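You operate a simulated robot arm through the tools that you are given. There is no shell and no other tool.

You are at the controls of a simulated robot arm. One attempt, no reset.

## Task
Fit the orange rim on the blue one and run its bolts up crosswise.
Fine: red, black, yellow, white; all four tight.
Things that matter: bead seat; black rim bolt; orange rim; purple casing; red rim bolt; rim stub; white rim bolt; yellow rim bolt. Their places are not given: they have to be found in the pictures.

It is judged by the outcome, as a careful person would: the job done as asked, and still so three seconds after it is handed in. It fails if anything else is knocked over, pushed out of place, dropped, spilled or broken.

## Robot
A 7-joint arm with a two-finger parallel gripper, fixed in place. Base frame: the origin is on the floor under the middle of its stand, x ahead of it, y to its left, z up; the work surface is at about z = 80. Readings come in cm, degrees, newtons and seconds.
With the tool pointing down near the work surface it reaches from about 24 to 58 cm from the base axis. Its first joint turns from -166.0 to 166.0 degrees. Payload 3.4 kg.
The tool frame sits at the grasp point between the pads (the TCP): z along the fingers, y along the line on which they close. The tips reach 3 cm beyond it. The gripper opens to 9.4 cm. The fingers are 2.8 cm wide and 1 cm thick; the gripper's body (5 by 9.6 cm) begins 5.5 cm behind the TCP.
Orientation is told as [roll, pitch, yaw] about the base's x, y, z axes, in that order, counted from this pose: with the fingers straight down and closing along the base's y, the tool's x points along the base's -x, its y along +y and its z along -z.

## Interface
- The arm moves only by the tool servo_tool. Its argument "targets" is a list of rows, each a list of 6 numbers: the shift along the tool's x, y, z in cm, then the turn, a rotation vector about the tool's x, y, z in degrees. In form: [[x, y, z, rx, ry, rz], ...]. A call has 1 to 20 rows; each row shifts and turns the commanded pose from where the row before left it, along the tool's axes as they then stand. "grip" is the closure in counts, from 0 (fully open) to 255 (shut), set as the call begins (left out, the last holds). Each row takes 0.2 s and may step no farther than 5 cm and 8.6 degrees from the row before; otherwise, or with a gripper value out of range, the whole call is refused. Where a pose cannot be reached the arm comes as near as it can. A force on the tool above 40 N (or 10 N above the force at the start of the call, whichever is more), or a blocked arm, ends the call early, and 0.2 s more pass. Each finger travels about 7.2 cm/s and halts on what it meets, pressing with about 22 N; the grip force reading is that of the motor and also rises with nothing between the fingers. The clock runs only during rows and for 0.2 s after the last one: add rows that do not move to give the fingers time. The reply holds the time, the measured pose of the TCP, the force on the tool along the base axes, the opening and the grip force, in the units named above and with some noise, with the torque about the TCP (base axes, N m) and any sound that the robot's microphone picked up, and new pictures: "views" is both (left out), scene, wrist or none.
- Cameras (640 x 400 px; columns grow to the right, rows downward): "scene" is fixed at [22.05, -64.88, 155.42]; the picture's right is [0.93, -0.37, 0.00], its down [-0.22, -0.57, -0.79] and it looks along [0.29, 0.74, -0.61] (base axes); focal length 348 px, centre (320, 200). "wrist" rides on the gripper at [7.6, 1.4, -10.2] in the tool frame; the picture's right is [-0.18, 0.98, 0.00], its down [-0.75, -0.14, -0.64] and it looks along [-0.63, -0.12, 0.77] (tool axes); focal length 243 px, centre (320, 200).
- move_column(by): moves the trunk up (or, below 0, down) by that many cm; the arm rides with it, the base frame stays. It gives what a move gives, with no picture.
- probe_pixels(camera, pixels): there is no depth. For up to 12 entries [column, row, z] of the newest picture of that camera ("zoom" is the newest enlarged one), the place [x, y] in the base frame at which the ray of that pixel passes the height z, good to about 0.3 cm. No time passes.
- zoom(camera, box): a new picture of the part [left, top, right, bottom] of that camera's present view, enlarged. No time passes.
- close_job(): hands the job in; it is judged then, once.

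Leave the gripper open and the arm clear of the work at the hand-in unless told otherwise.

The tools are called after ">>>" as a command line: name --pt "numbers of a row" for each row, then --argument value for the rest, lists and objects as JSON in quotes. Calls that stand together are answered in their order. servo_tool: Moves the arm, as the interface text tells. Its arguments: {"type":"object","properties":{"targets":{"type":"array","items":{"type":"array","items":{"type":"number"}}},"grip":{"type":"number"},"views":{"type":"string","enum":["both","scene","wrist","none"]}},"required":["targets"]} The other tools are called the same way: move_column (by) moves the trunk up or down; probe_pixels (camera, pixels) gives the place at which the rays of pixels pass given heights; zoom (camera, box) takes an enlarged picture of a part of a camera's view; close_job () hands the job in.

At the start:

```text
t: 0.0
position: [31.1, 32.35, 104.7]
orientation: [0.0, 0.1, 0.0]
ft_force: [-0.8, -0.6, 0.3]
torque: [0.0, 0.02, -0.01]
opening: 9.41
finger_force: 0.0
trunk travel left (down, up): [-30.0, 8.6]
```

scene: 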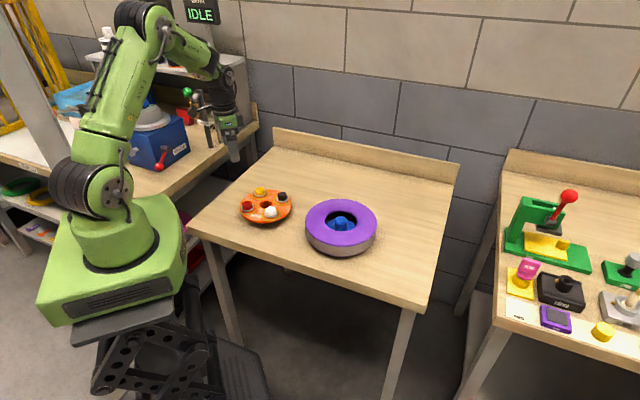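
wrist: 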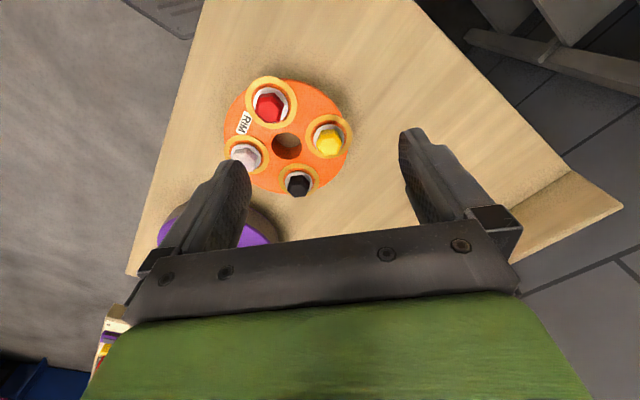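

I see the orange rim at about (266,207) in the scene picture, carrying four bolts, and the purple ring with a blue centre at about (341,227). I'll enlarge both before moving.

>>> zoom --camera "scene" --box '[220, 170, 400, 282]'

>>> zoom --camera "wrist" --box '[200, 60, 380, 220]'

```text
3.56 times, centred on (310, 226) of scene
```

zoom: 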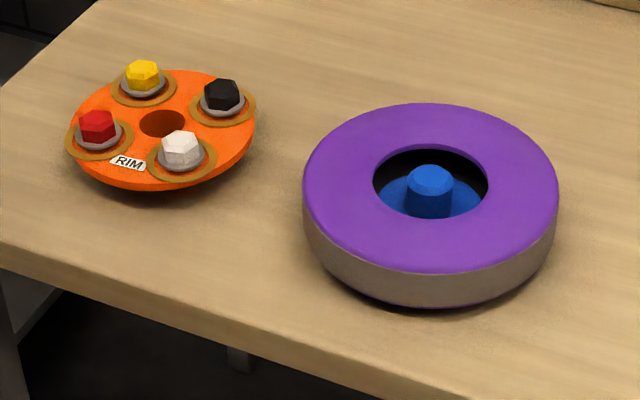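

```text
2.50 times, centred on (290, 140) of wrist
```

zoom: 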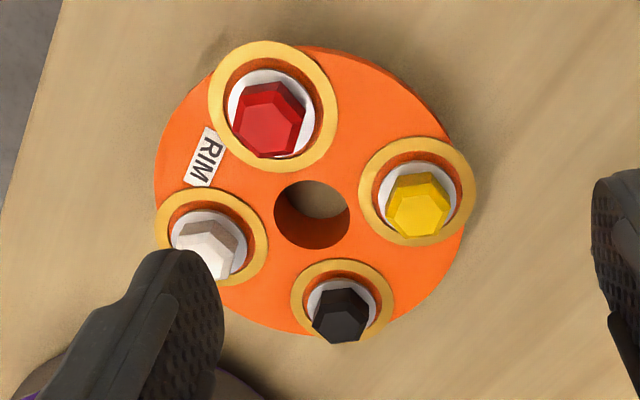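

The four bolts sit in cups on the orange rim: red is opposite black, and yellow is opposite white. I'll measure positions in the wrist zoom, assuming heights of about 80 to 84 cm.

>>> probe_pixels --camera "zoom" --pixels '[[312, 213, 82], [312, 213, 83], [312, 213, 84], [155, 190, 83], [465, 230, 83], [267, 115, 84], [415, 203, 84], [340, 312, 84], [208, 245, 84], [274, 213, 83], [350, 213, 83], [295, 48, 83]]'

>>> probe_pixels --camera "scene" --pixels '[[266, 205, 82], [266, 205, 83], [266, 205, 84], [341, 222, 86], [341, 222, 85], [341, 222, 84], [305, 224, 85], [377, 222, 85], [340, 252, 80], [340, 220, 85], [286, 270, 80], [190, 225, 80]]'

>>> zoom --camera "scene" --box '[296, 190, 386, 262]'

>>> zoom --camera "scene" --box '[230, 178, 300, 232]'

```text
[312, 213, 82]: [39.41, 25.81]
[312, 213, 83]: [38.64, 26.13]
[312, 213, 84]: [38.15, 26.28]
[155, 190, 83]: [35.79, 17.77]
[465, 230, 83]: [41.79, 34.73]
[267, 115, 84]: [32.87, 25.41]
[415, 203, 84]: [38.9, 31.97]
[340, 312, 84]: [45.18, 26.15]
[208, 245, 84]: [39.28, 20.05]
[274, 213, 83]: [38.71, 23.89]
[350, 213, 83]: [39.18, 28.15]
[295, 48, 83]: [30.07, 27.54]
```

```text
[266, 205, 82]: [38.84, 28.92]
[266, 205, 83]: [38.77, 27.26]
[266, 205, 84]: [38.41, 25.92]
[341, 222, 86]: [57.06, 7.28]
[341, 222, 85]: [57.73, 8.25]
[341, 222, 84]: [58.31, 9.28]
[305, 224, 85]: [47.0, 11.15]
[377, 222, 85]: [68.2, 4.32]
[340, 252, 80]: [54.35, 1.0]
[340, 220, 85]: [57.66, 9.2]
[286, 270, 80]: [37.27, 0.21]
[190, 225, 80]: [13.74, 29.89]
```

```text
5.56 times, centred on (341, 226) of scene
```

zoom: 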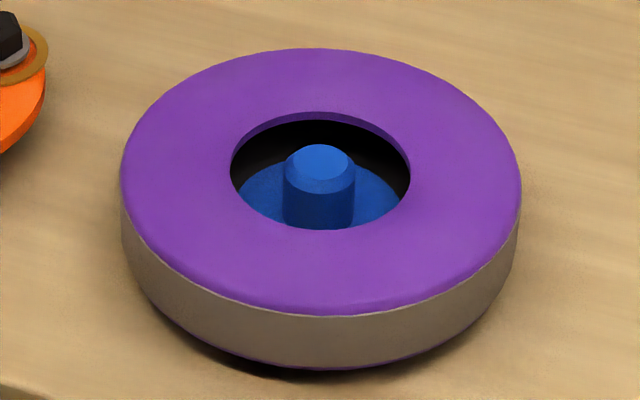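

```text
7.41 times, centred on (265, 205) of scene
```

zoom: 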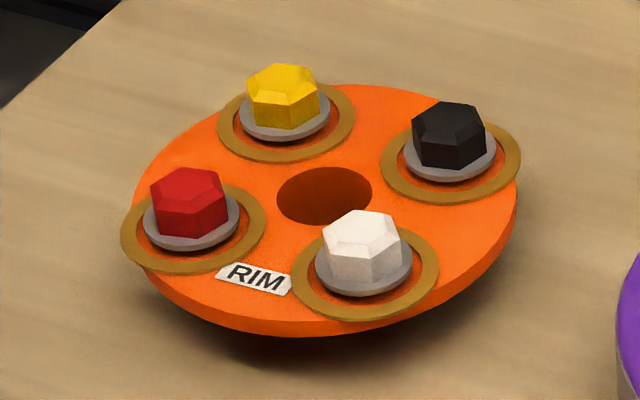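

The rim is about 17 cm across with a 4.3 cm hub hole, centred near (38.5, 26). The casing is about 22 cm across, centred near (57, 8), and its bore is about 10 cm. I'll move the wrist camera across to look down on the casing and locate it more precisely.

>>> servo_tool --pt "-1.2 -4 0 0 0 0" --pt "-1.2 -4 0 0 0 0" --pt "-1.2 -4 0 0 0 0" --pt "-1.2 -4 0 0 0 0" --pt "-1.2 -4 0 0 0 0" --pt "0 0 0 0 0 0" --grip 0

```text
t: 1.4
position: [37.02, 12.64, 104.68]
orientation: [0.0, -0.1, 0.0]
ft_force: [-0.1, -0.1, 0.8]
torque: [0.03, -0.03, -0.04]
opening: 9.38
finger_force: 0.0
trunk travel left (down, up): [-30.0, 8.6]
```

scene: 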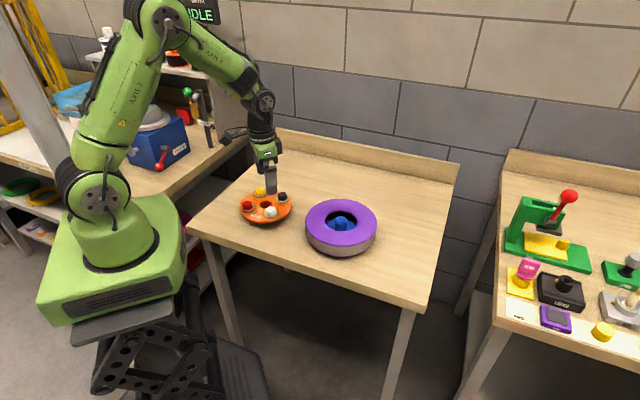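
wrist: 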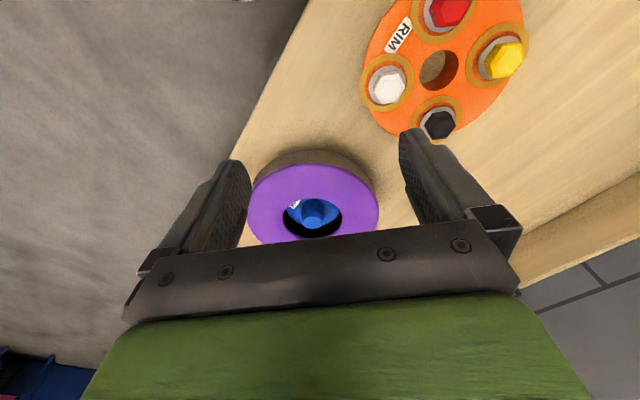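

In the wrist picture the casing sits around (312,200), and a small white label is visible inside its bore. I'll enlarge that area and measure it.

>>> zoom --camera "wrist" --box '[240, 145, 390, 250]'

>>> probe_pixels --camera "wrist" --pixels '[[248, 200, 85], [380, 200, 85], [285, 210, 85], [342, 212, 85], [313, 218, 84], [313, 218, 85], [313, 218, 83], [437, 70, 82], [437, 70, 83], [437, 70, 81]]'

>>> probe_pixels --camera "scene" --pixels '[[341, 217, 83], [341, 217, 84], [341, 217, 85], [341, 217, 86], [266, 205, 81], [266, 205, 80]]'

```text
3.81 times, centred on (315, 198) of wrist
```

zoom: 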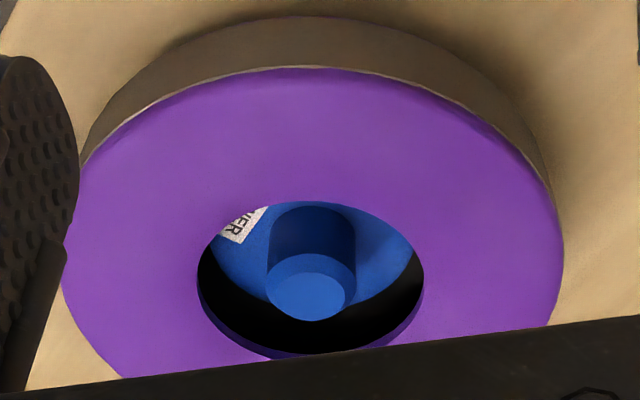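

```text
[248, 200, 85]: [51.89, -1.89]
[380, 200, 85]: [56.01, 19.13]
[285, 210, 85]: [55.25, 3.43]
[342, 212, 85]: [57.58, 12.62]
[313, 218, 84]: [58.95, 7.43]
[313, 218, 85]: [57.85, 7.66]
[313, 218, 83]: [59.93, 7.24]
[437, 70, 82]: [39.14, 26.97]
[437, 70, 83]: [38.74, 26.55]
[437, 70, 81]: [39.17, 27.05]
```

```text
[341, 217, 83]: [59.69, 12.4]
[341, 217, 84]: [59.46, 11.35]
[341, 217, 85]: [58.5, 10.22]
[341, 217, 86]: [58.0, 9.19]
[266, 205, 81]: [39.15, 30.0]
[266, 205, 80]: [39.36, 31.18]
```

The label inside the bore reads "(LO)WER", so this is the lower rim half with its stub. Triangulating the two views puts the stub at about (57.1, 7.6) with its top near z 86.5, the rim hub at about (38.3, 26.2), and the rim top at about z 84. The stub is close to the 58 cm reach limit. I'll look at the finger shape, then lower the trunk by 10 cm to bring the shoulder nearer the working height.

>>> zoom --camera "wrist" --box '[100, 110, 560, 300]'

>>> zoom --camera "scene" --box '[200, 70, 320, 230]'

>>> move_column --by -8

```text
1.39 times, centred on (330, 205) of wrist
```

zoom: 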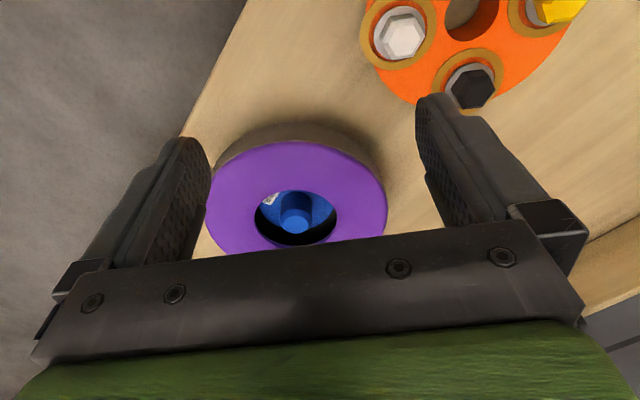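

```text
2.50 times, centred on (260, 150) of scene
```

zoom: 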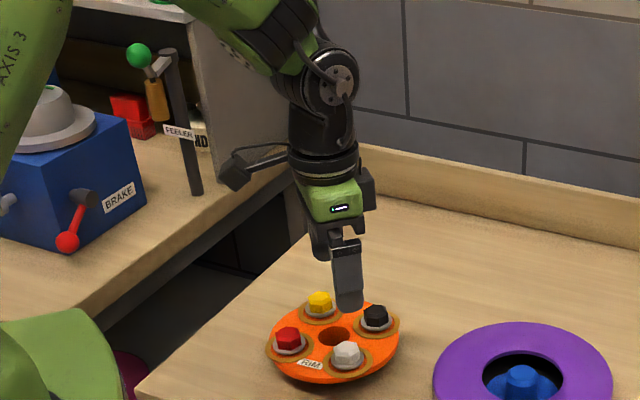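

```text
t: 2.6
position: [37.15, 12.71, 96.62]
orientation: [0.0, 0.0, 0.0]
ft_force: [-0.7, -0.3, 0.0]
torque: [0.0, 0.02, -0.01]
opening: 9.4
finger_force: 0.1
trunk travel left (down, up): [-22.0, 16.6]
```

The column moved without trouble. Next I'll test the reach at a safe height (fingertips near z 93) by driving out over the stub and then beyond it toward where the far bolts would be.

>>> servo_tool --pt "-4 -1 0 0 0 0" --pt "-4 -1 0 0 0 0" --pt "-4 -1 0 0 0 0" --pt "-4 -1 0 0 0 0" --pt "-4 -1 0 0 0 0" --pt "0 0 0 0 0 0" --pt "0 0 0 0 0 0" --views "both"

```text
t: 4.2
position: [57.11, 7.42, 96.5]
orientation: [0.0, 0.2, 0.0]
ft_force: [-0.3, -0.2, 0.3]
torque: [-0.02, 0.02, 0.01]
opening: 9.4
finger_force: 0.1
trunk travel left (down, up): [-22.0, 16.6]
```

scene: 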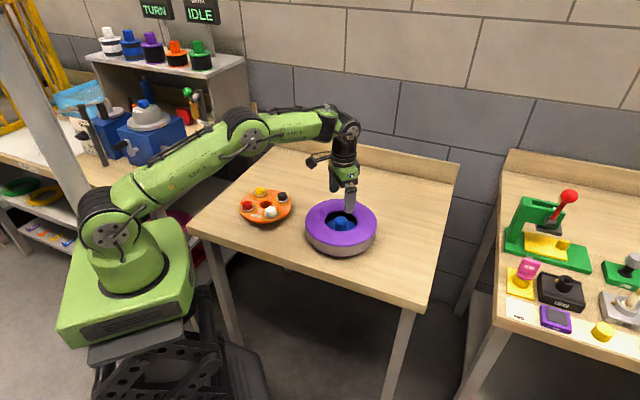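
wrist: 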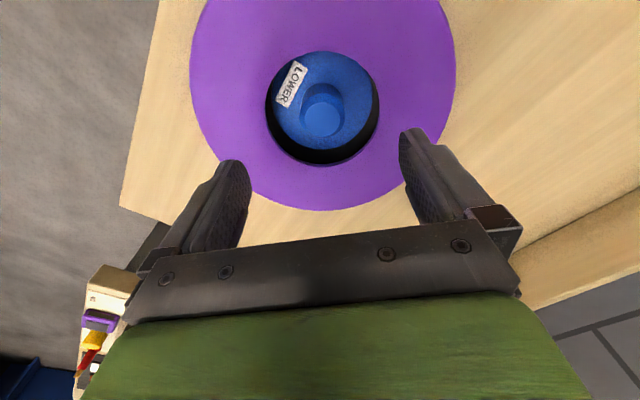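

I reached (57.1, 7.4) with no trouble. From here the bore and the stub at about (322,115) are both clear, so I'll zoom in to place the stub accurately, and also read the displays at the back.

>>> zoom --camera "wrist" --box '[250, 40, 400, 170]'

>>> zoom --camera "scene" --box '[80, 0, 260, 112]'

>>> zoom --camera "scene" --box '[290, 100, 400, 262]'

```text
3.08 times, centred on (325, 105) of wrist
```

zoom: 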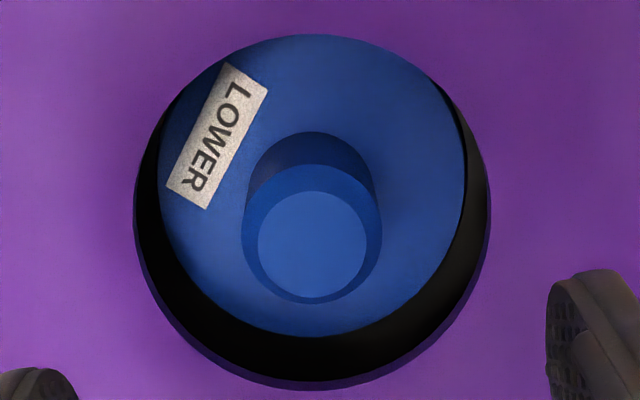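

```text
3.56 times, centred on (170, 56) of scene
```

zoom: 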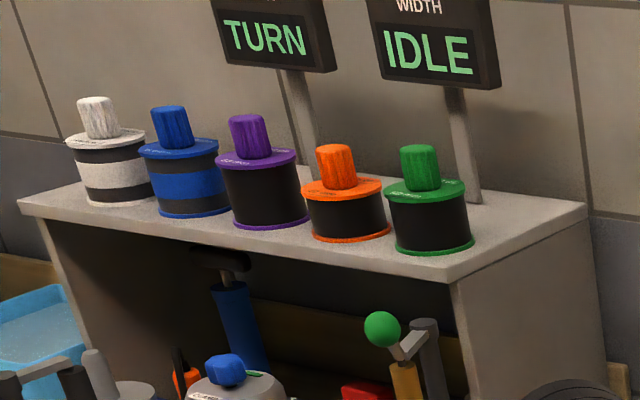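

```text
2.47 times, centred on (345, 181) of scene
```

zoom: 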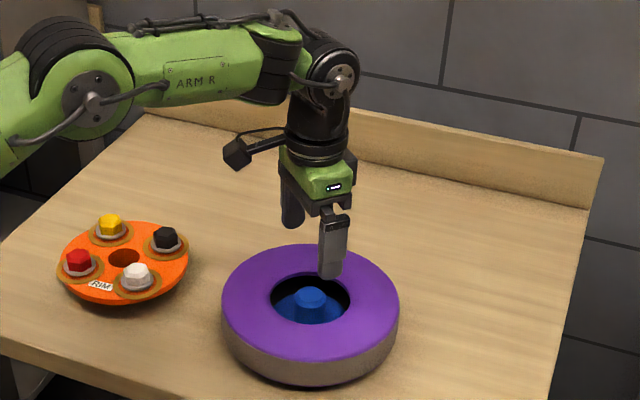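

The stub centres at about (57.35, 7.55), is 3.9 cm in diameter, and its top is near z 86.5. The displays at the back belong to other stations. Next I'll test the far reach above the casing.

>>> servo_tool --pt "-3 0 1 0 0 0" --pt "-3 0 1 0 0 0" --pt "-1 0 0.5 0 0 0" --pt "0 0 0 0 0 0" --pt "0 0 0 0 0 0" --views "scene"

```text
t: 5.4
position: [59.55, 7.21, 95.26]
orientation: [0.0, 0.0, 0.1]
ft_force: [0.8, 0.6, -0.2]
torque: [-0.01, -0.03, 0.0]
opening: 9.41
finger_force: 0.2
out of reach, approached as far as the arm can: row 1, 2, 3
trunk travel left (down, up): [-22.0, 16.6]
```

scene: 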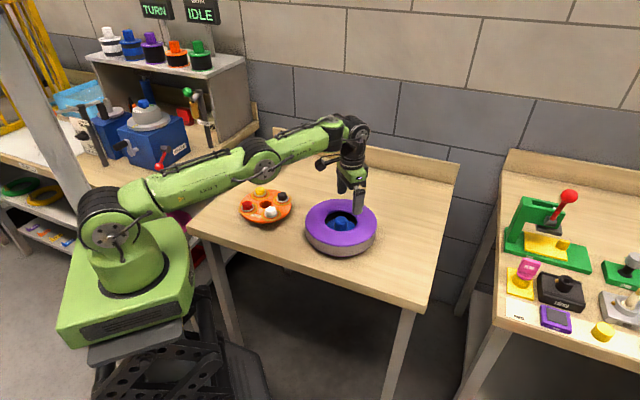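

Tool-down reach tops out at about r = 60 cm, so I'll need a slight tilt for a far bolt. The "RIM" and "LOWER" labels point the same way with the rim as it lies, so I'll carry it over without turning it. Now I'll go above the orange rim's hub with the gripper closed, to try holding it from inside the hub hole.

>>> servo_tool --pt "3.55 3.17 -0.3 0 0 0" --pt "3.55 3.17 -0.3 0 0 0" --pt "3.55 3.17 -0.3 0 0 0" --pt "3.55 3.17 -0.3 0 0 0" --pt "3.55 3.17 0 0 0 0" --pt "3.55 3.17 0 0 0 0" --pt "0 0 0 0 0 0" --views "both"

```text
t: 7.0
position: [38.14, 26.08, 96.52]
orientation: [0.0, 0.1, -0.1]
ft_force: [0.2, -0.1, 0.2]
torque: [0.0, 0.05, 0.0]
opening: 9.41
finger_force: 0.2
trunk travel left (down, up): [-22.0, 16.6]
```

scene: 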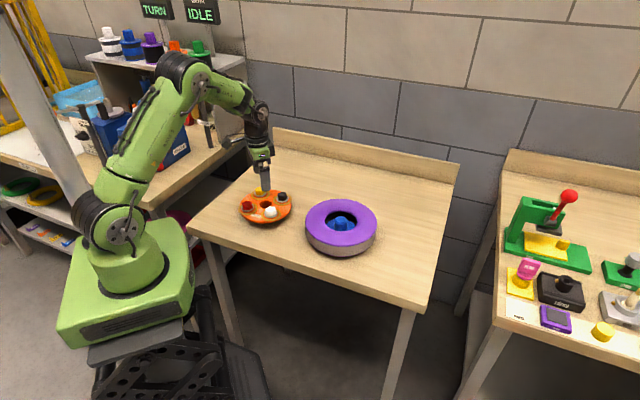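
wrist: 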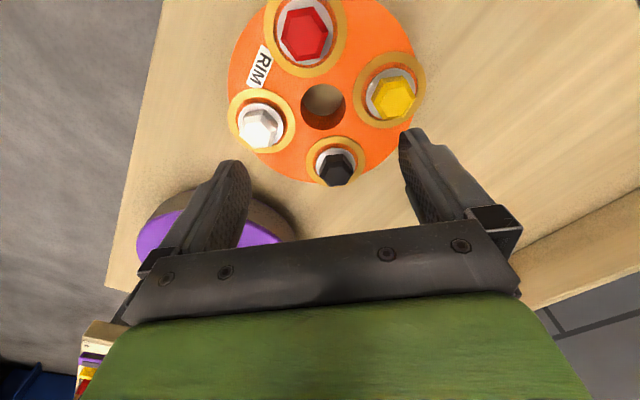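

The rim is directly below, with the hub hole at about (322,106) in the wrist picture. I'll zoom in to centre it exactly.

>>> zoom --camera "wrist" --box '[222, 0, 432, 190]'

```text
2.11 times, centred on (327, 95) of wrist
```

zoom: 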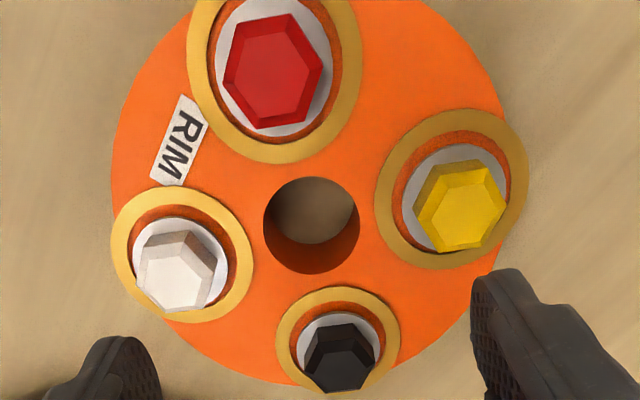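

The hub hole centres at (38.30, 26.28), with the rim top at z 84. The bolt heads sit about 5.9 cm out from the hub, with tops near z 85.7. I'll close the fingers, centre over the hole, and come down to just above it.

>>> servo_tool --pt "-0.16 0.2 0 0 0 0" --pt "0 0 0 0 0 0" --pt "0 0 0 0 0 0" --pt "0 0 0 0 0 0" --pt "0 0 3 0 0 0" --pt "0 0 3 0 0 0" --pt "0 0 2 0 0 0" --pt "0 0 0 0 0 0" --grip 255

```text
t: 8.8
position: [38.18, 26.33, 88.68]
orientation: [0.0, 0.0, 0.1]
ft_force: [1.0, -0.7, 0.5]
torque: [0.0, -0.03, 0.02]
opening: 0.0
finger_force: 21.9
trunk travel left (down, up): [-22.0, 16.6]
```

scene: 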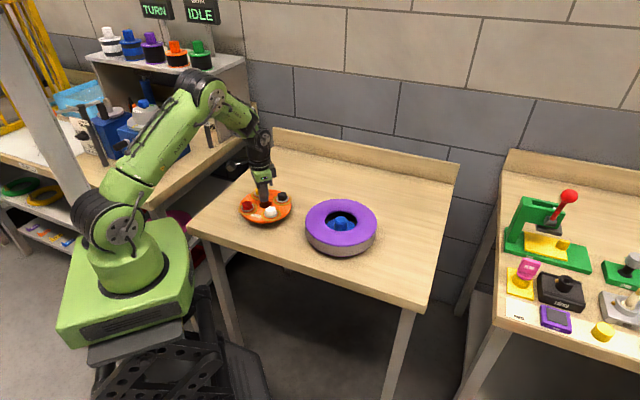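
wrist: 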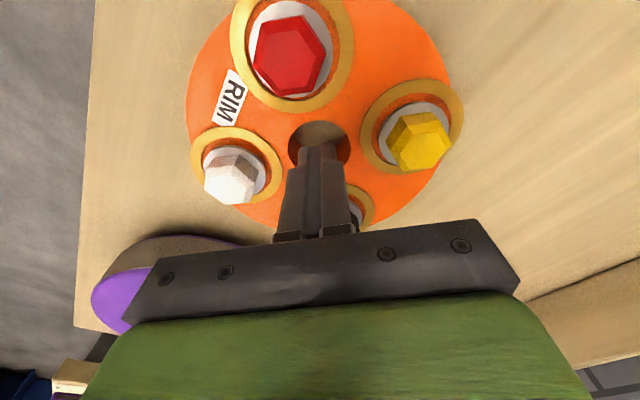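

>>> zoom --camera "wrist" --box '[260, 90, 390, 250]'

>>> zoom --camera "scene" --box '[230, 160, 310, 232]'

```text
2.50 times, centred on (325, 170) of wrist
```

zoom: 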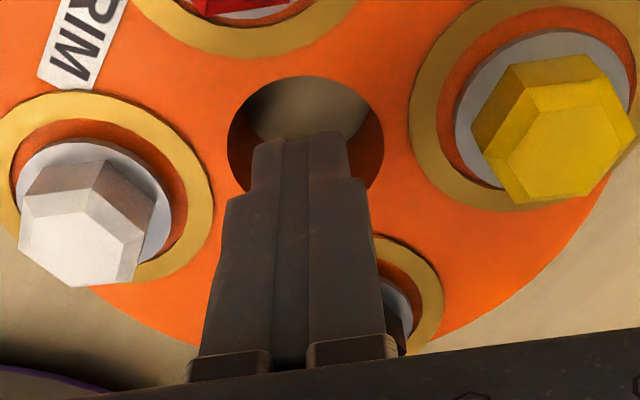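

```text
5.56 times, centred on (270, 196) of scene
```

zoom: 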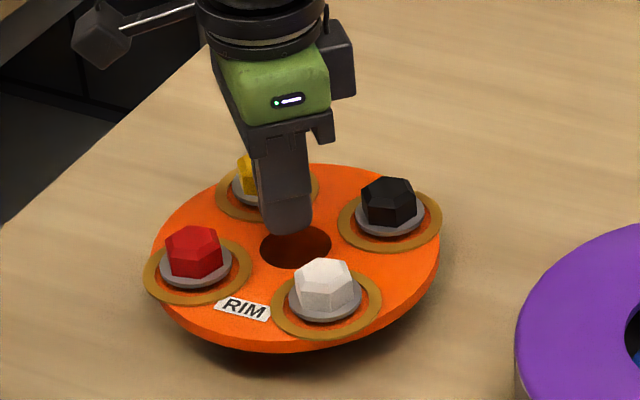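

The fingers are centred over the hub hole. Next I'll lower the tips about 1.2 cm into it, then open them gently to press outward on the bore.

>>> servo_tool --pt "-0.08 0 1.0 0 0 0" --pt "0 0 1.0 0 0 0" --pt "0 0 0.8 0 0 0" --pt "0 0 0 0 0 0" --grip 255 --views "wrist"

>>> servo_tool --pt "0 0 0 0 0 0" --pt "0 0 0 0 0 0" --pt "0 0 0 0 0 0" --pt "0 0 0 0 0 0" --grip 170

```text
t: 9.8
position: [38.28, 26.41, 85.81]
orientation: [0.0, 0.0, 0.0]
ft_force: [0.1, -0.4, -0.6]
torque: [0.0, 0.01, -0.02]
opening: 0.01
finger_force: 22.7
trunk travel left (down, up): [-22.0, 16.6]
```

wrist: 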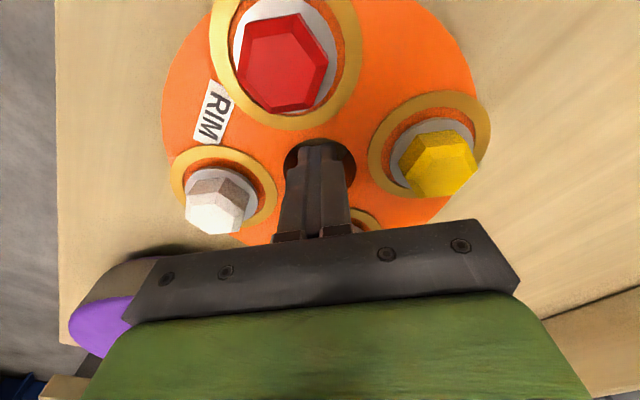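

```text
t: 10.8
position: [38.26, 26.31, 85.67]
orientation: [-0.1, 0.0, 0.1]
ft_force: [0.3, -2.1, -1.1]
torque: [-0.05, -0.04, -0.03]
opening: 1.5
finger_force: 0.1
trunk travel left (down, up): [-22.0, 16.6]
```

scene: 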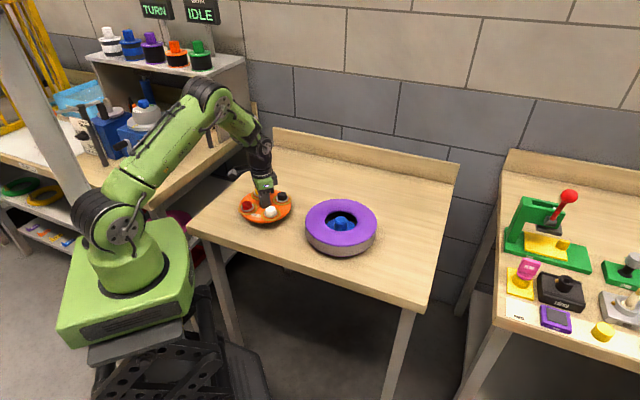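
wrist: 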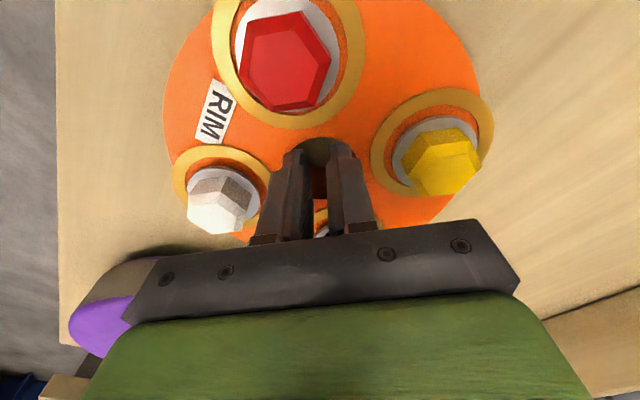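

The fingers stopped at 1.5 cm opening, short of the commanded 3 cm, so they are pressing on the bore. I'll try a small lift to see whether it holds.

>>> servo_tool --pt "0 0 -0.2 0 0 0" --pt "0 0 -0.2 0 0 0" --pt "0 0 -0.2 0 0 0" --pt "0 0 -0.2 0 0 0" --pt "0 0 0 0 0 0"

>>> zoom --camera "scene" --box '[230, 160, 310, 232]'

```text
t: 12.0
position: [38.49, 26.21, 86.66]
orientation: [0.0, 0.1, 0.0]
ft_force: [0.4, 0.6, -5.7]
torque: [-0.03, 0.01, -0.05]
opening: 1.48
finger_force: 0.2
trunk travel left (down, up): [-22.0, 16.6]
```

scene: 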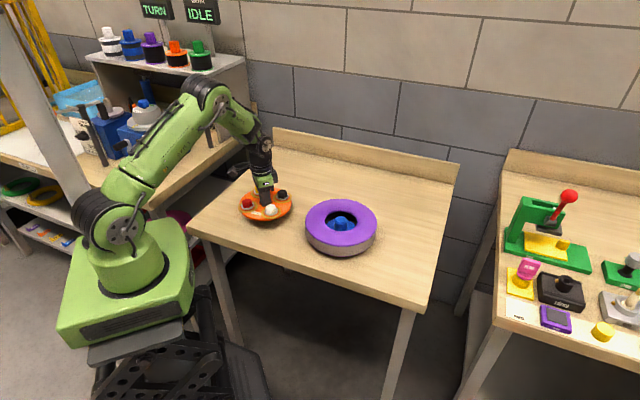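
wrist: 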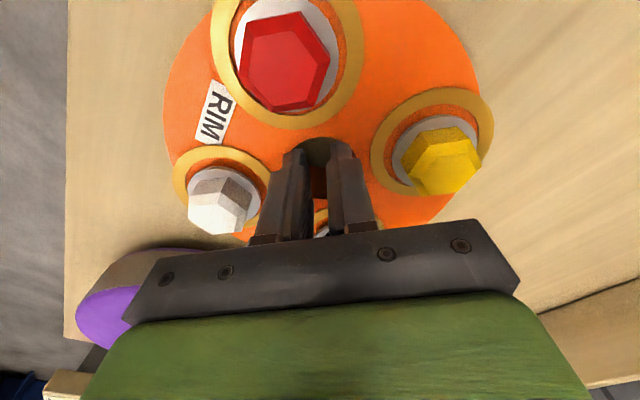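

```text
5.56 times, centred on (270, 196) of scene
```

zoom: 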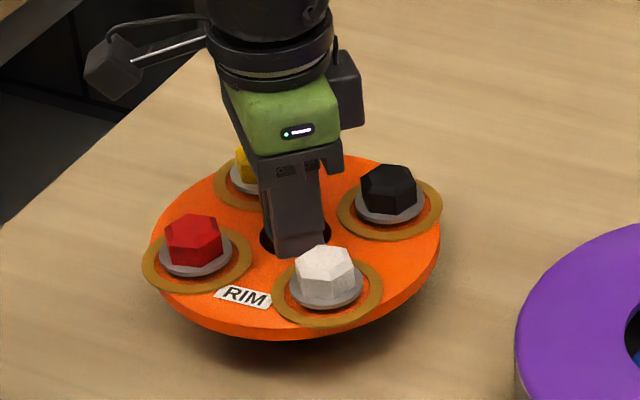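

The force reads −5.7 N in z, and the rim moved with the gripper while the table shifted in the wrist view. So the rim, about 0.55 kg, is held and level. I'll raise it slowly, then check again.

>>> servo_tool --pt "0 0 -0.5 0 0 0" --pt "0 0 -0.8 0 0 0" --pt "0 0 -1 0 0 0" --pt "0 0 -1 0 0 0" --pt "0 0 -1 0 0 0" --pt "0 0 0 0 0 0"

>>> zoom --camera "scene" --box '[230, 150, 310, 232]'

```text
t: 13.4
position: [38.51, 26.33, 90.86]
orientation: [0.0, 0.0, -0.1]
ft_force: [-0.1, 0.6, -6.0]
torque: [-0.02, -0.03, -0.01]
opening: 1.54
finger_force: 0.1
trunk travel left (down, up): [-22.0, 16.6]
```

scene: 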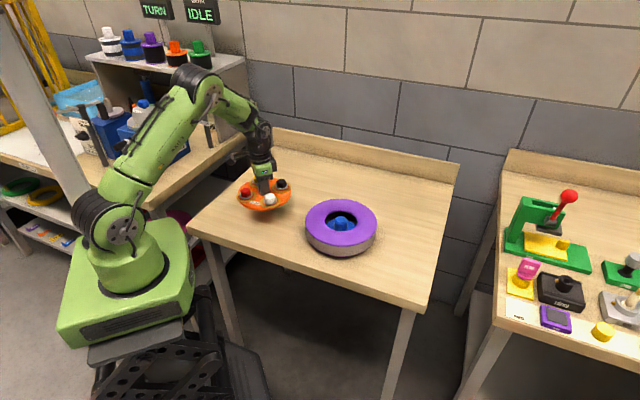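
wrist: 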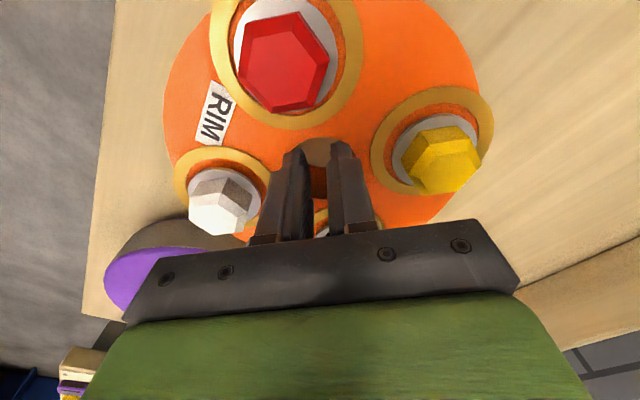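

```text
4.88 times, centred on (270, 191) of scene
```

zoom: 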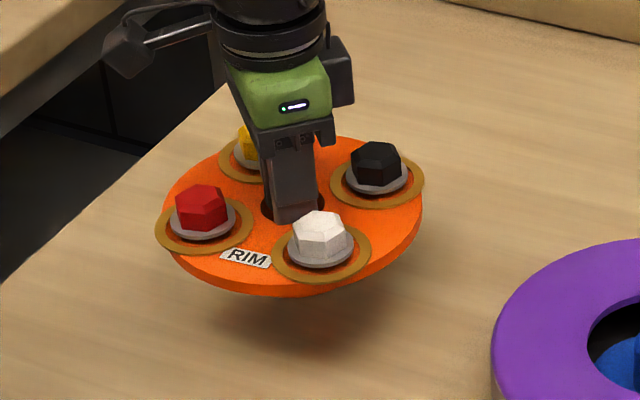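

The rim is held level and steady. I'll lift clear of the stub and carry it across to (57.35, 7.55) without any yaw.

>>> servo_tool --pt "0 0 -1.5 0 0 0" --pt "0 0 -2 0 0 0" --pt "0 0 -1.5 0 0 0" --pt "-1.2 -1.2 0 0 0 0" --pt "-2 -2 0 0 0 0" --pt "-2.36 -2.35 0 0 0 0" --pt "-2.36 -2.35 0 0 0 0" --pt "-2.36 -2.35 0 0 0 0" --pt "-2.36 -2.35 0 0 0 0" --pt "-2.36 -2.35 0 0 0 0" --pt "-2 -2 0 0 0 0" --pt "-1.2 -1.2 0 0 0 0" --pt "-0.64 -0.63 0 0 0 0" --pt "0 0 0 0 0 0" --pt "0 0 0 0 0 0"

```text
t: 16.6
position: [57.34, 7.54, 95.9]
orientation: [0.0, 0.0, 0.0]
ft_force: [-0.5, -0.3, -6.3]
torque: [-0.01, 0.03, 0.0]
opening: 1.52
finger_force: 0.0
trunk travel left (down, up): [-22.0, 16.6]
```

scene: 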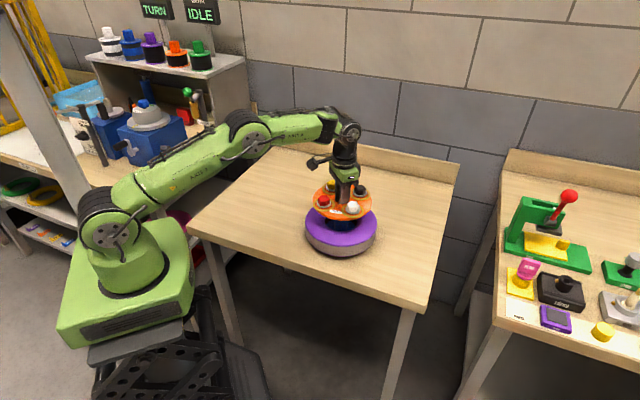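
wrist: 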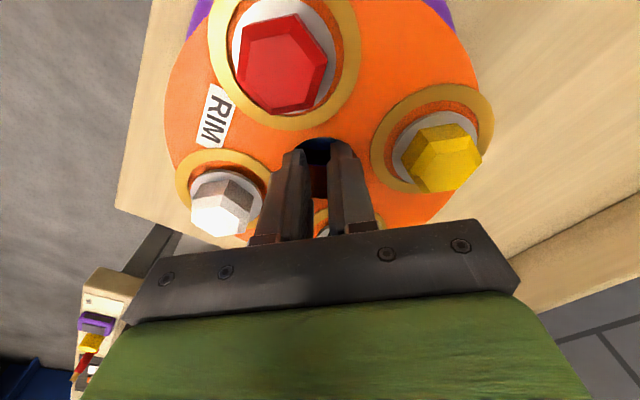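

The rim is hanging over the casing at (57.34, 7.54). I'll zoom in to check the alignment before lowering.

>>> zoom --camera "wrist" --box '[270, 110, 370, 250]'

>>> zoom --camera "scene" --box '[296, 165, 386, 262]'

```text
2.86 times, centred on (320, 180) of wrist
```

zoom: 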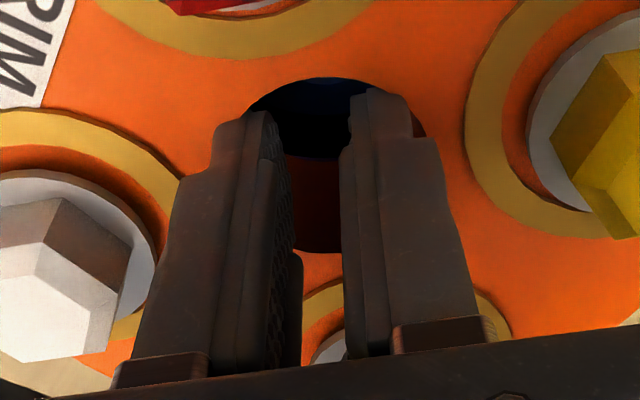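

```text
4.12 times, centred on (341, 214) of scene
```

zoom: 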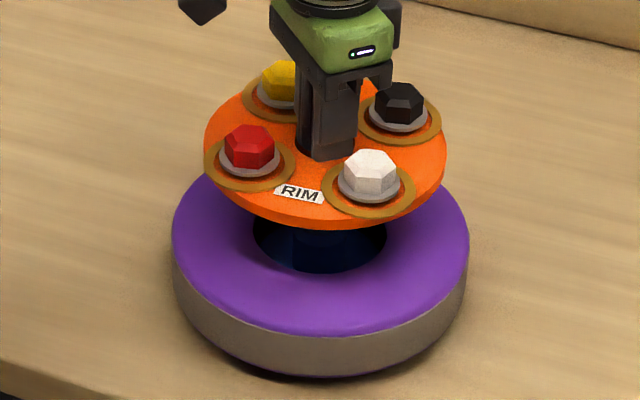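

The alignment looks good. I'll lower the rim until its underside is just above the stub top.

>>> servo_tool --pt "0 0 1 0 0 0" --pt "0 0 1 0 0 0" --pt "0 0 1 0 0 0" --pt "0 0 0 0 0 0" --views "both"

>>> zoom --camera "wrist" --box '[270, 110, 370, 250]'

>>> zoom --camera "scene" --box '[296, 165, 386, 262]'

```text
t: 17.6
position: [57.4, 7.47, 92.86]
orientation: [0.0, 0.0, 0.0]
ft_force: [0.1, 0.3, -5.0]
torque: [0.0, 0.0, 0.0]
opening: 1.54
finger_force: 0.1
trunk travel left (down, up): [-22.0, 16.6]
```

scene: 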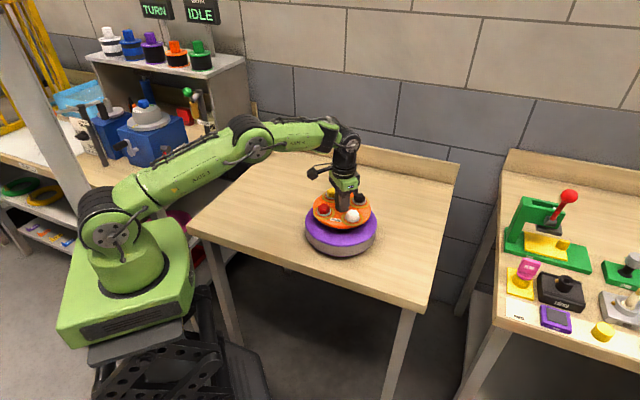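
wrist: 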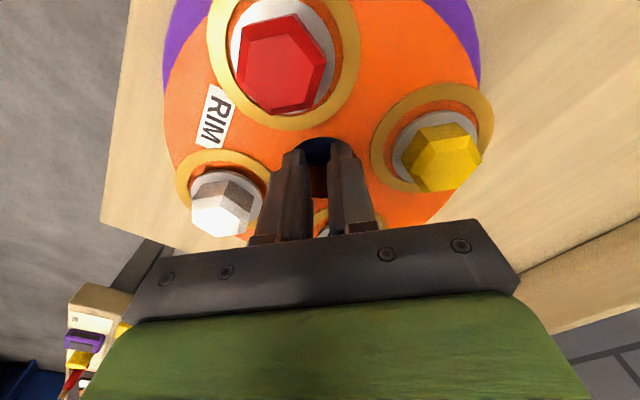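

```text
2.86 times, centred on (320, 180) of wrist
```

zoom: 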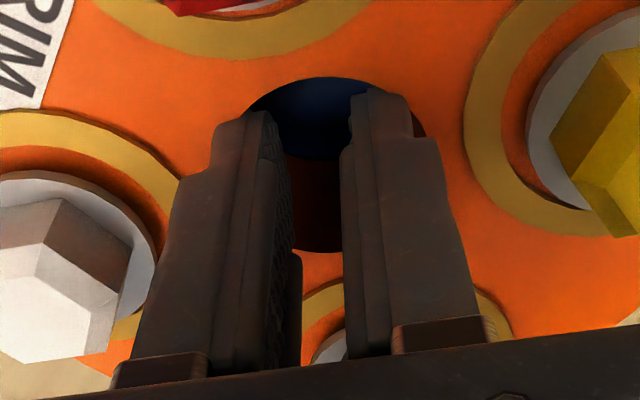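

```text
4.12 times, centred on (341, 214) of scene
```

zoom: 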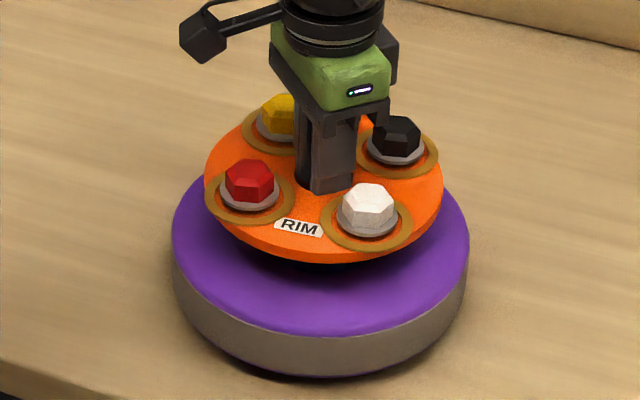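

Still free, with only the rim's weight on the sensor. I'll go down in small steps and watch the force for contact with the stub.

>>> servo_tool --pt "0 0 0.3 0 0 0" --pt "0 0 0.3 0 0 0" --pt "0 0 0 0 0 0" --views "none"

>>> servo_tool --pt "0 0 0.3 0 0 0" --pt "0 0 0.3 0 0 0" --pt "0 0 0 0 0 0" --views "wrist"

```text
t: 18.4
position: [57.56, 7.53, 92.27]
orientation: [-0.1, 0.1, 0.1]
ft_force: [0.5, -0.4, -6.8]
torque: [0.01, -0.04, 0.03]
opening: 1.54
finger_force: 0.1
trunk travel left (down, up): [-22.0, 16.6]
```

```text
t: 19.2
position: [57.32, 7.62, 91.78]
orientation: [0.1, 0.0, -0.1]
ft_force: [0.4, 0.3, -5.6]
torque: [-0.02, 0.03, 0.02]
opening: 1.55
finger_force: 0.0
trunk travel left (down, up): [-22.0, 16.6]
```

wrist: 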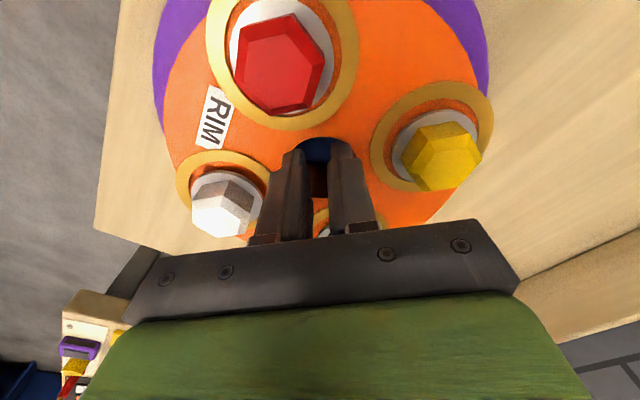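

No contact yet. I'll keep going down in small steps.

>>> servo_tool --pt "0 0 0.3 0 0 0" --pt "0 0 0.3 0 0 0" --pt "0 0 0 0 0 0" --views "none"

>>> servo_tool --pt "0 0 0.3 0 0 0" --pt "0 0 0.3 0 0 0" --pt "0 0 0 0 0 0" --views "both"

>>> zoom --camera "wrist" --box '[270, 110, 370, 250]'

>>> zoom --camera "scene" --box '[296, 165, 386, 262]'

```text
t: 20.0
position: [57.38, 7.66, 91.12]
orientation: [0.0, 0.0, 0.0]
ft_force: [0.5, 0.5, -5.4]
torque: [-0.02, 0.02, 0.0]
opening: 1.55
finger_force: 0.1
trunk travel left (down, up): [-22.0, 16.6]
```

```text
t: 20.8
position: [57.36, 7.48, 90.48]
orientation: [0.0, 0.0, 0.0]
ft_force: [0.5, 0.4, -5.7]
torque: [-0.02, 0.04, 0.0]
opening: 1.55
finger_force: 0.1
trunk travel left (down, up): [-22.0, 16.6]
```

scene: 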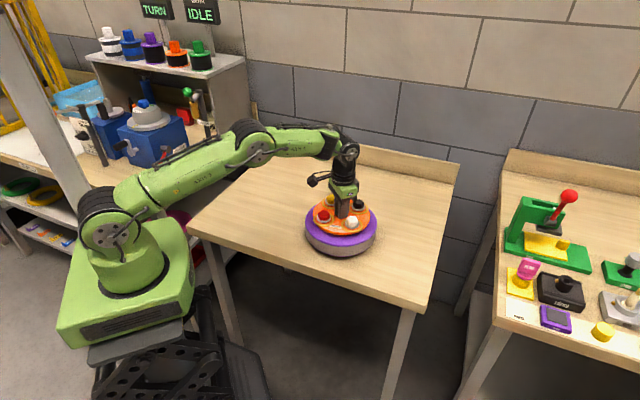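
wrist: 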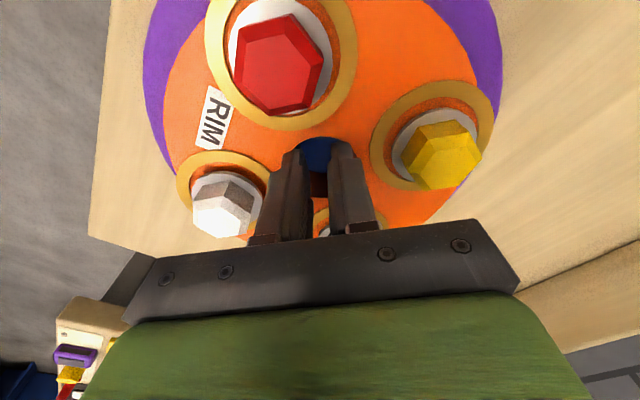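

```text
2.86 times, centred on (320, 180) of wrist
```

zoom: 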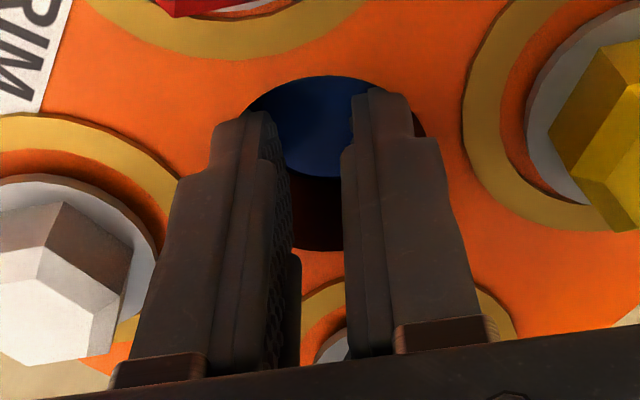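

```text
4.12 times, centred on (341, 214) of scene
```

zoom: 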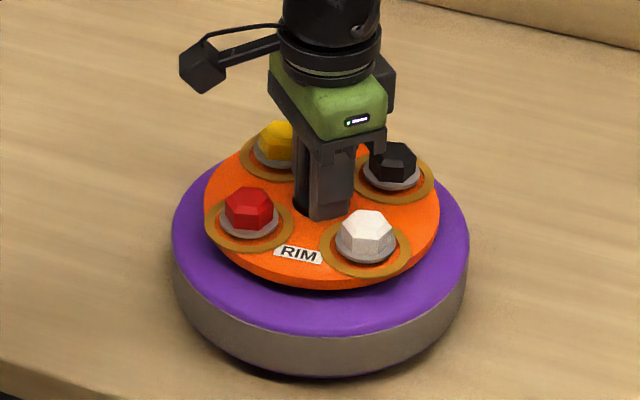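

The stub top shows centred inside the hub hole, and the plate is about 1.4 cm above the casing. I'll continue in 0.2 cm steps.

>>> servo_tool --pt "0 0 0.2 0 0 0" --pt "0 0 0.2 0 0 0" --pt "0 0 0 0 0 0" --views "none"

>>> servo_tool --pt "0 0 0.2 0 0 0" --pt "0 0 0.2 0 0 0" --pt "0 0 0 0 0 0" --views "wrist"

```text
t: 21.6
position: [57.39, 7.54, 90.1]
orientation: [0.0, 0.0, 0.0]
ft_force: [0.5, 1.1, -5.7]
torque: [0.02, 0.01, -0.01]
opening: 1.59
finger_force: 0.0
trunk travel left (down, up): [-22.0, 16.6]
```

```text
t: 22.4
position: [57.33, 7.45, 89.7]
orientation: [0.0, 0.1, 0.0]
ft_force: [0.2, 0.5, -5.1]
torque: [0.06, -0.04, -0.01]
opening: 1.58
finger_force: 0.1
trunk travel left (down, up): [-22.0, 16.6]
```

wrist: 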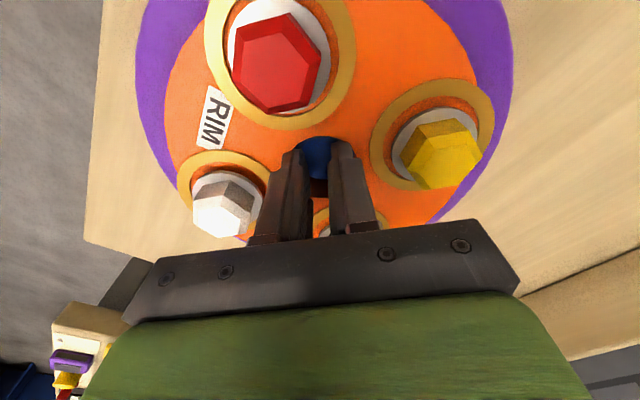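

Still carrying the full weight with no contact. I'll take two more small steps.

>>> servo_tool --pt "0 0 0.2 0 0 0" --pt "0 0 0.15 0 0 0" --pt "0 0 0 0 0 0" --views "none"

>>> servo_tool --pt "0 0 0.15 0 0 0" --pt "0 0 0.15 0 0 0" --pt "0 0 0 0 0 0" --views "both"

>>> zoom --camera "wrist" --box '[270, 110, 370, 250]'

>>> zoom --camera "scene" --box '[296, 165, 386, 262]'

```text
t: 23.2
position: [57.36, 7.5, 89.68]
orientation: [-0.1, -0.2, -0.1]
ft_force: [1.0, -0.2, 16.7]
torque: [0.03, -0.03, -0.15]
opening: 1.62
finger_force: 0.0
trunk travel left (down, up): [-22.0, 16.6]
```

```text
t: 24.2
position: [57.41, 7.37, 89.67]
orientation: [0.0, -0.7, -0.1]
ft_force: [-4.6, -1.7, 10.3]
torque: [0.04, 0.45, -0.01]
opening: 1.62
finger_force: 0.0
trunk travel left (down, up): [-22.0, 16.6]
stopped in row 3: the force on the tool passed its limit at 40 N (the readings are from after the stop); the commanded pose is now the measured one
```

scene: 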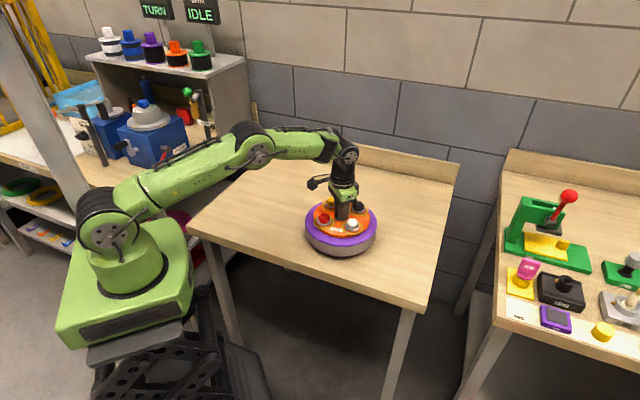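
wrist: 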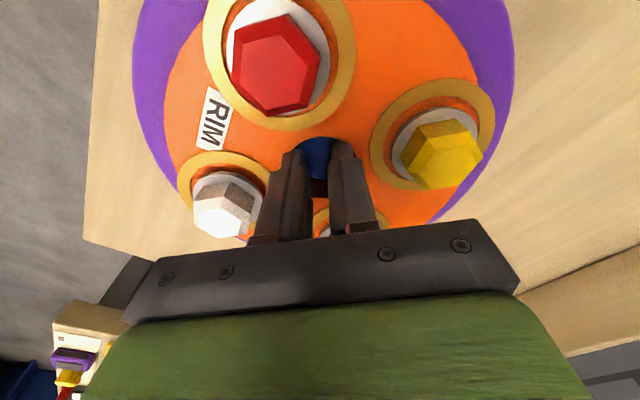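

```text
2.86 times, centred on (320, 180) of wrist
```

zoom: 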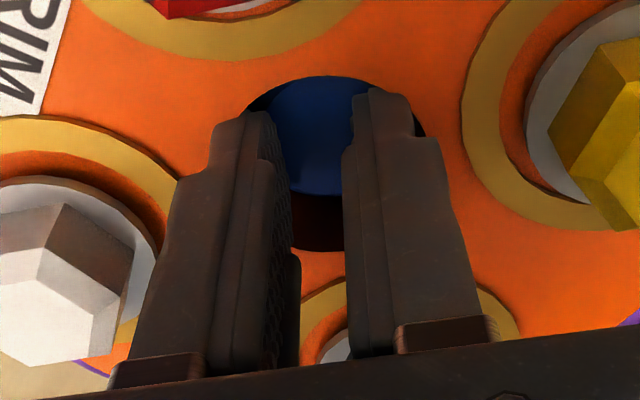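

```text
4.12 times, centred on (341, 214) of scene
```

zoom: 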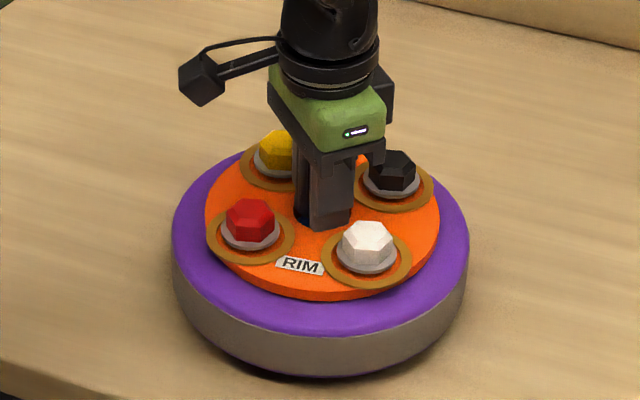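

Contact at TCP z ≈ 89.7, with the rim engaged on the stub and sitting only millimetres off its seat, if not on it already. I'll close the fingers to let go, then look.

>>> servo_tool --pt "0 0 0 0 0.5 0" --pt "0 0 0 0 0 0" --pt "0 0 0 0 0 0" --grip 255

>>> zoom --camera "wrist" --box '[270, 110, 370, 250]'

>>> zoom --camera "scene" --box '[296, 165, 386, 262]'

```text
t: 25.0
position: [57.45, 7.34, 89.67]
orientation: [0.0, -0.3, -0.1]
ft_force: [3.8, -0.8, 16.7]
torque: [-0.07, 0.13, -0.05]
opening: 0.01
finger_force: 22.2
trunk travel left (down, up): [-22.0, 16.6]
```

scene: 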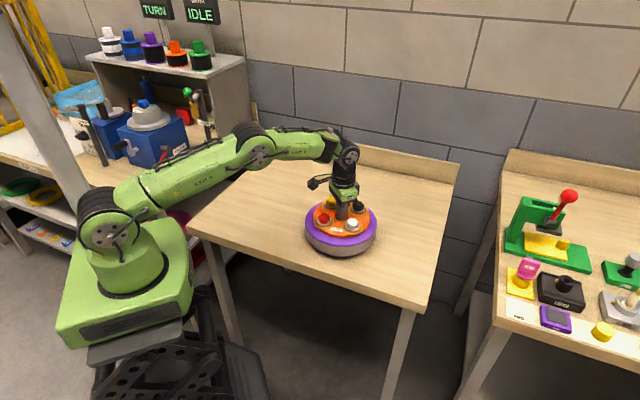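
wrist: 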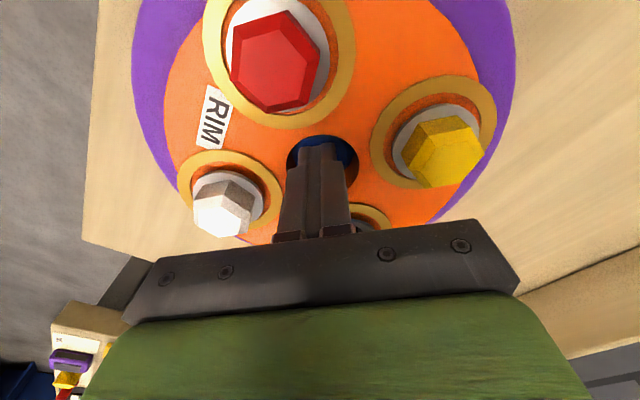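

```text
2.86 times, centred on (320, 180) of wrist
```

zoom: 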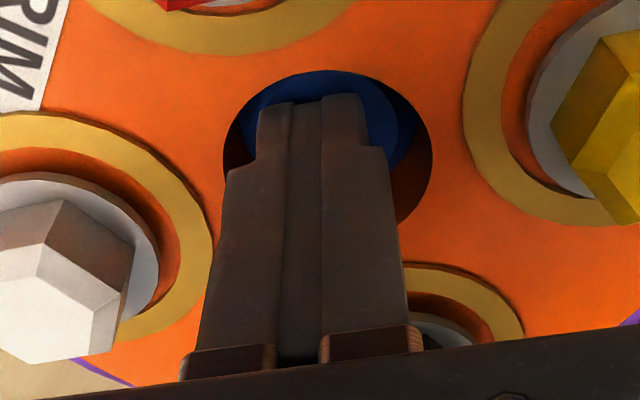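

```text
4.12 times, centred on (341, 214) of scene
```

zoom: 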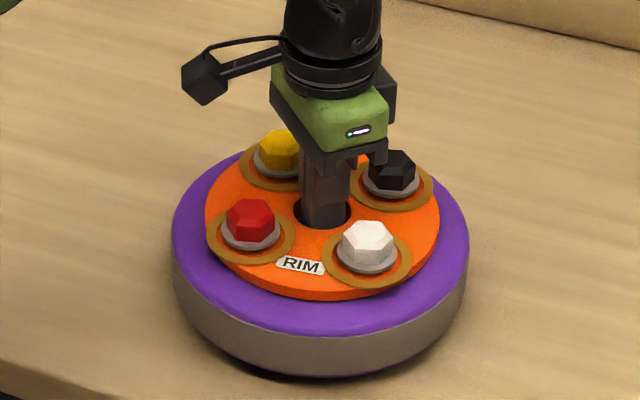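

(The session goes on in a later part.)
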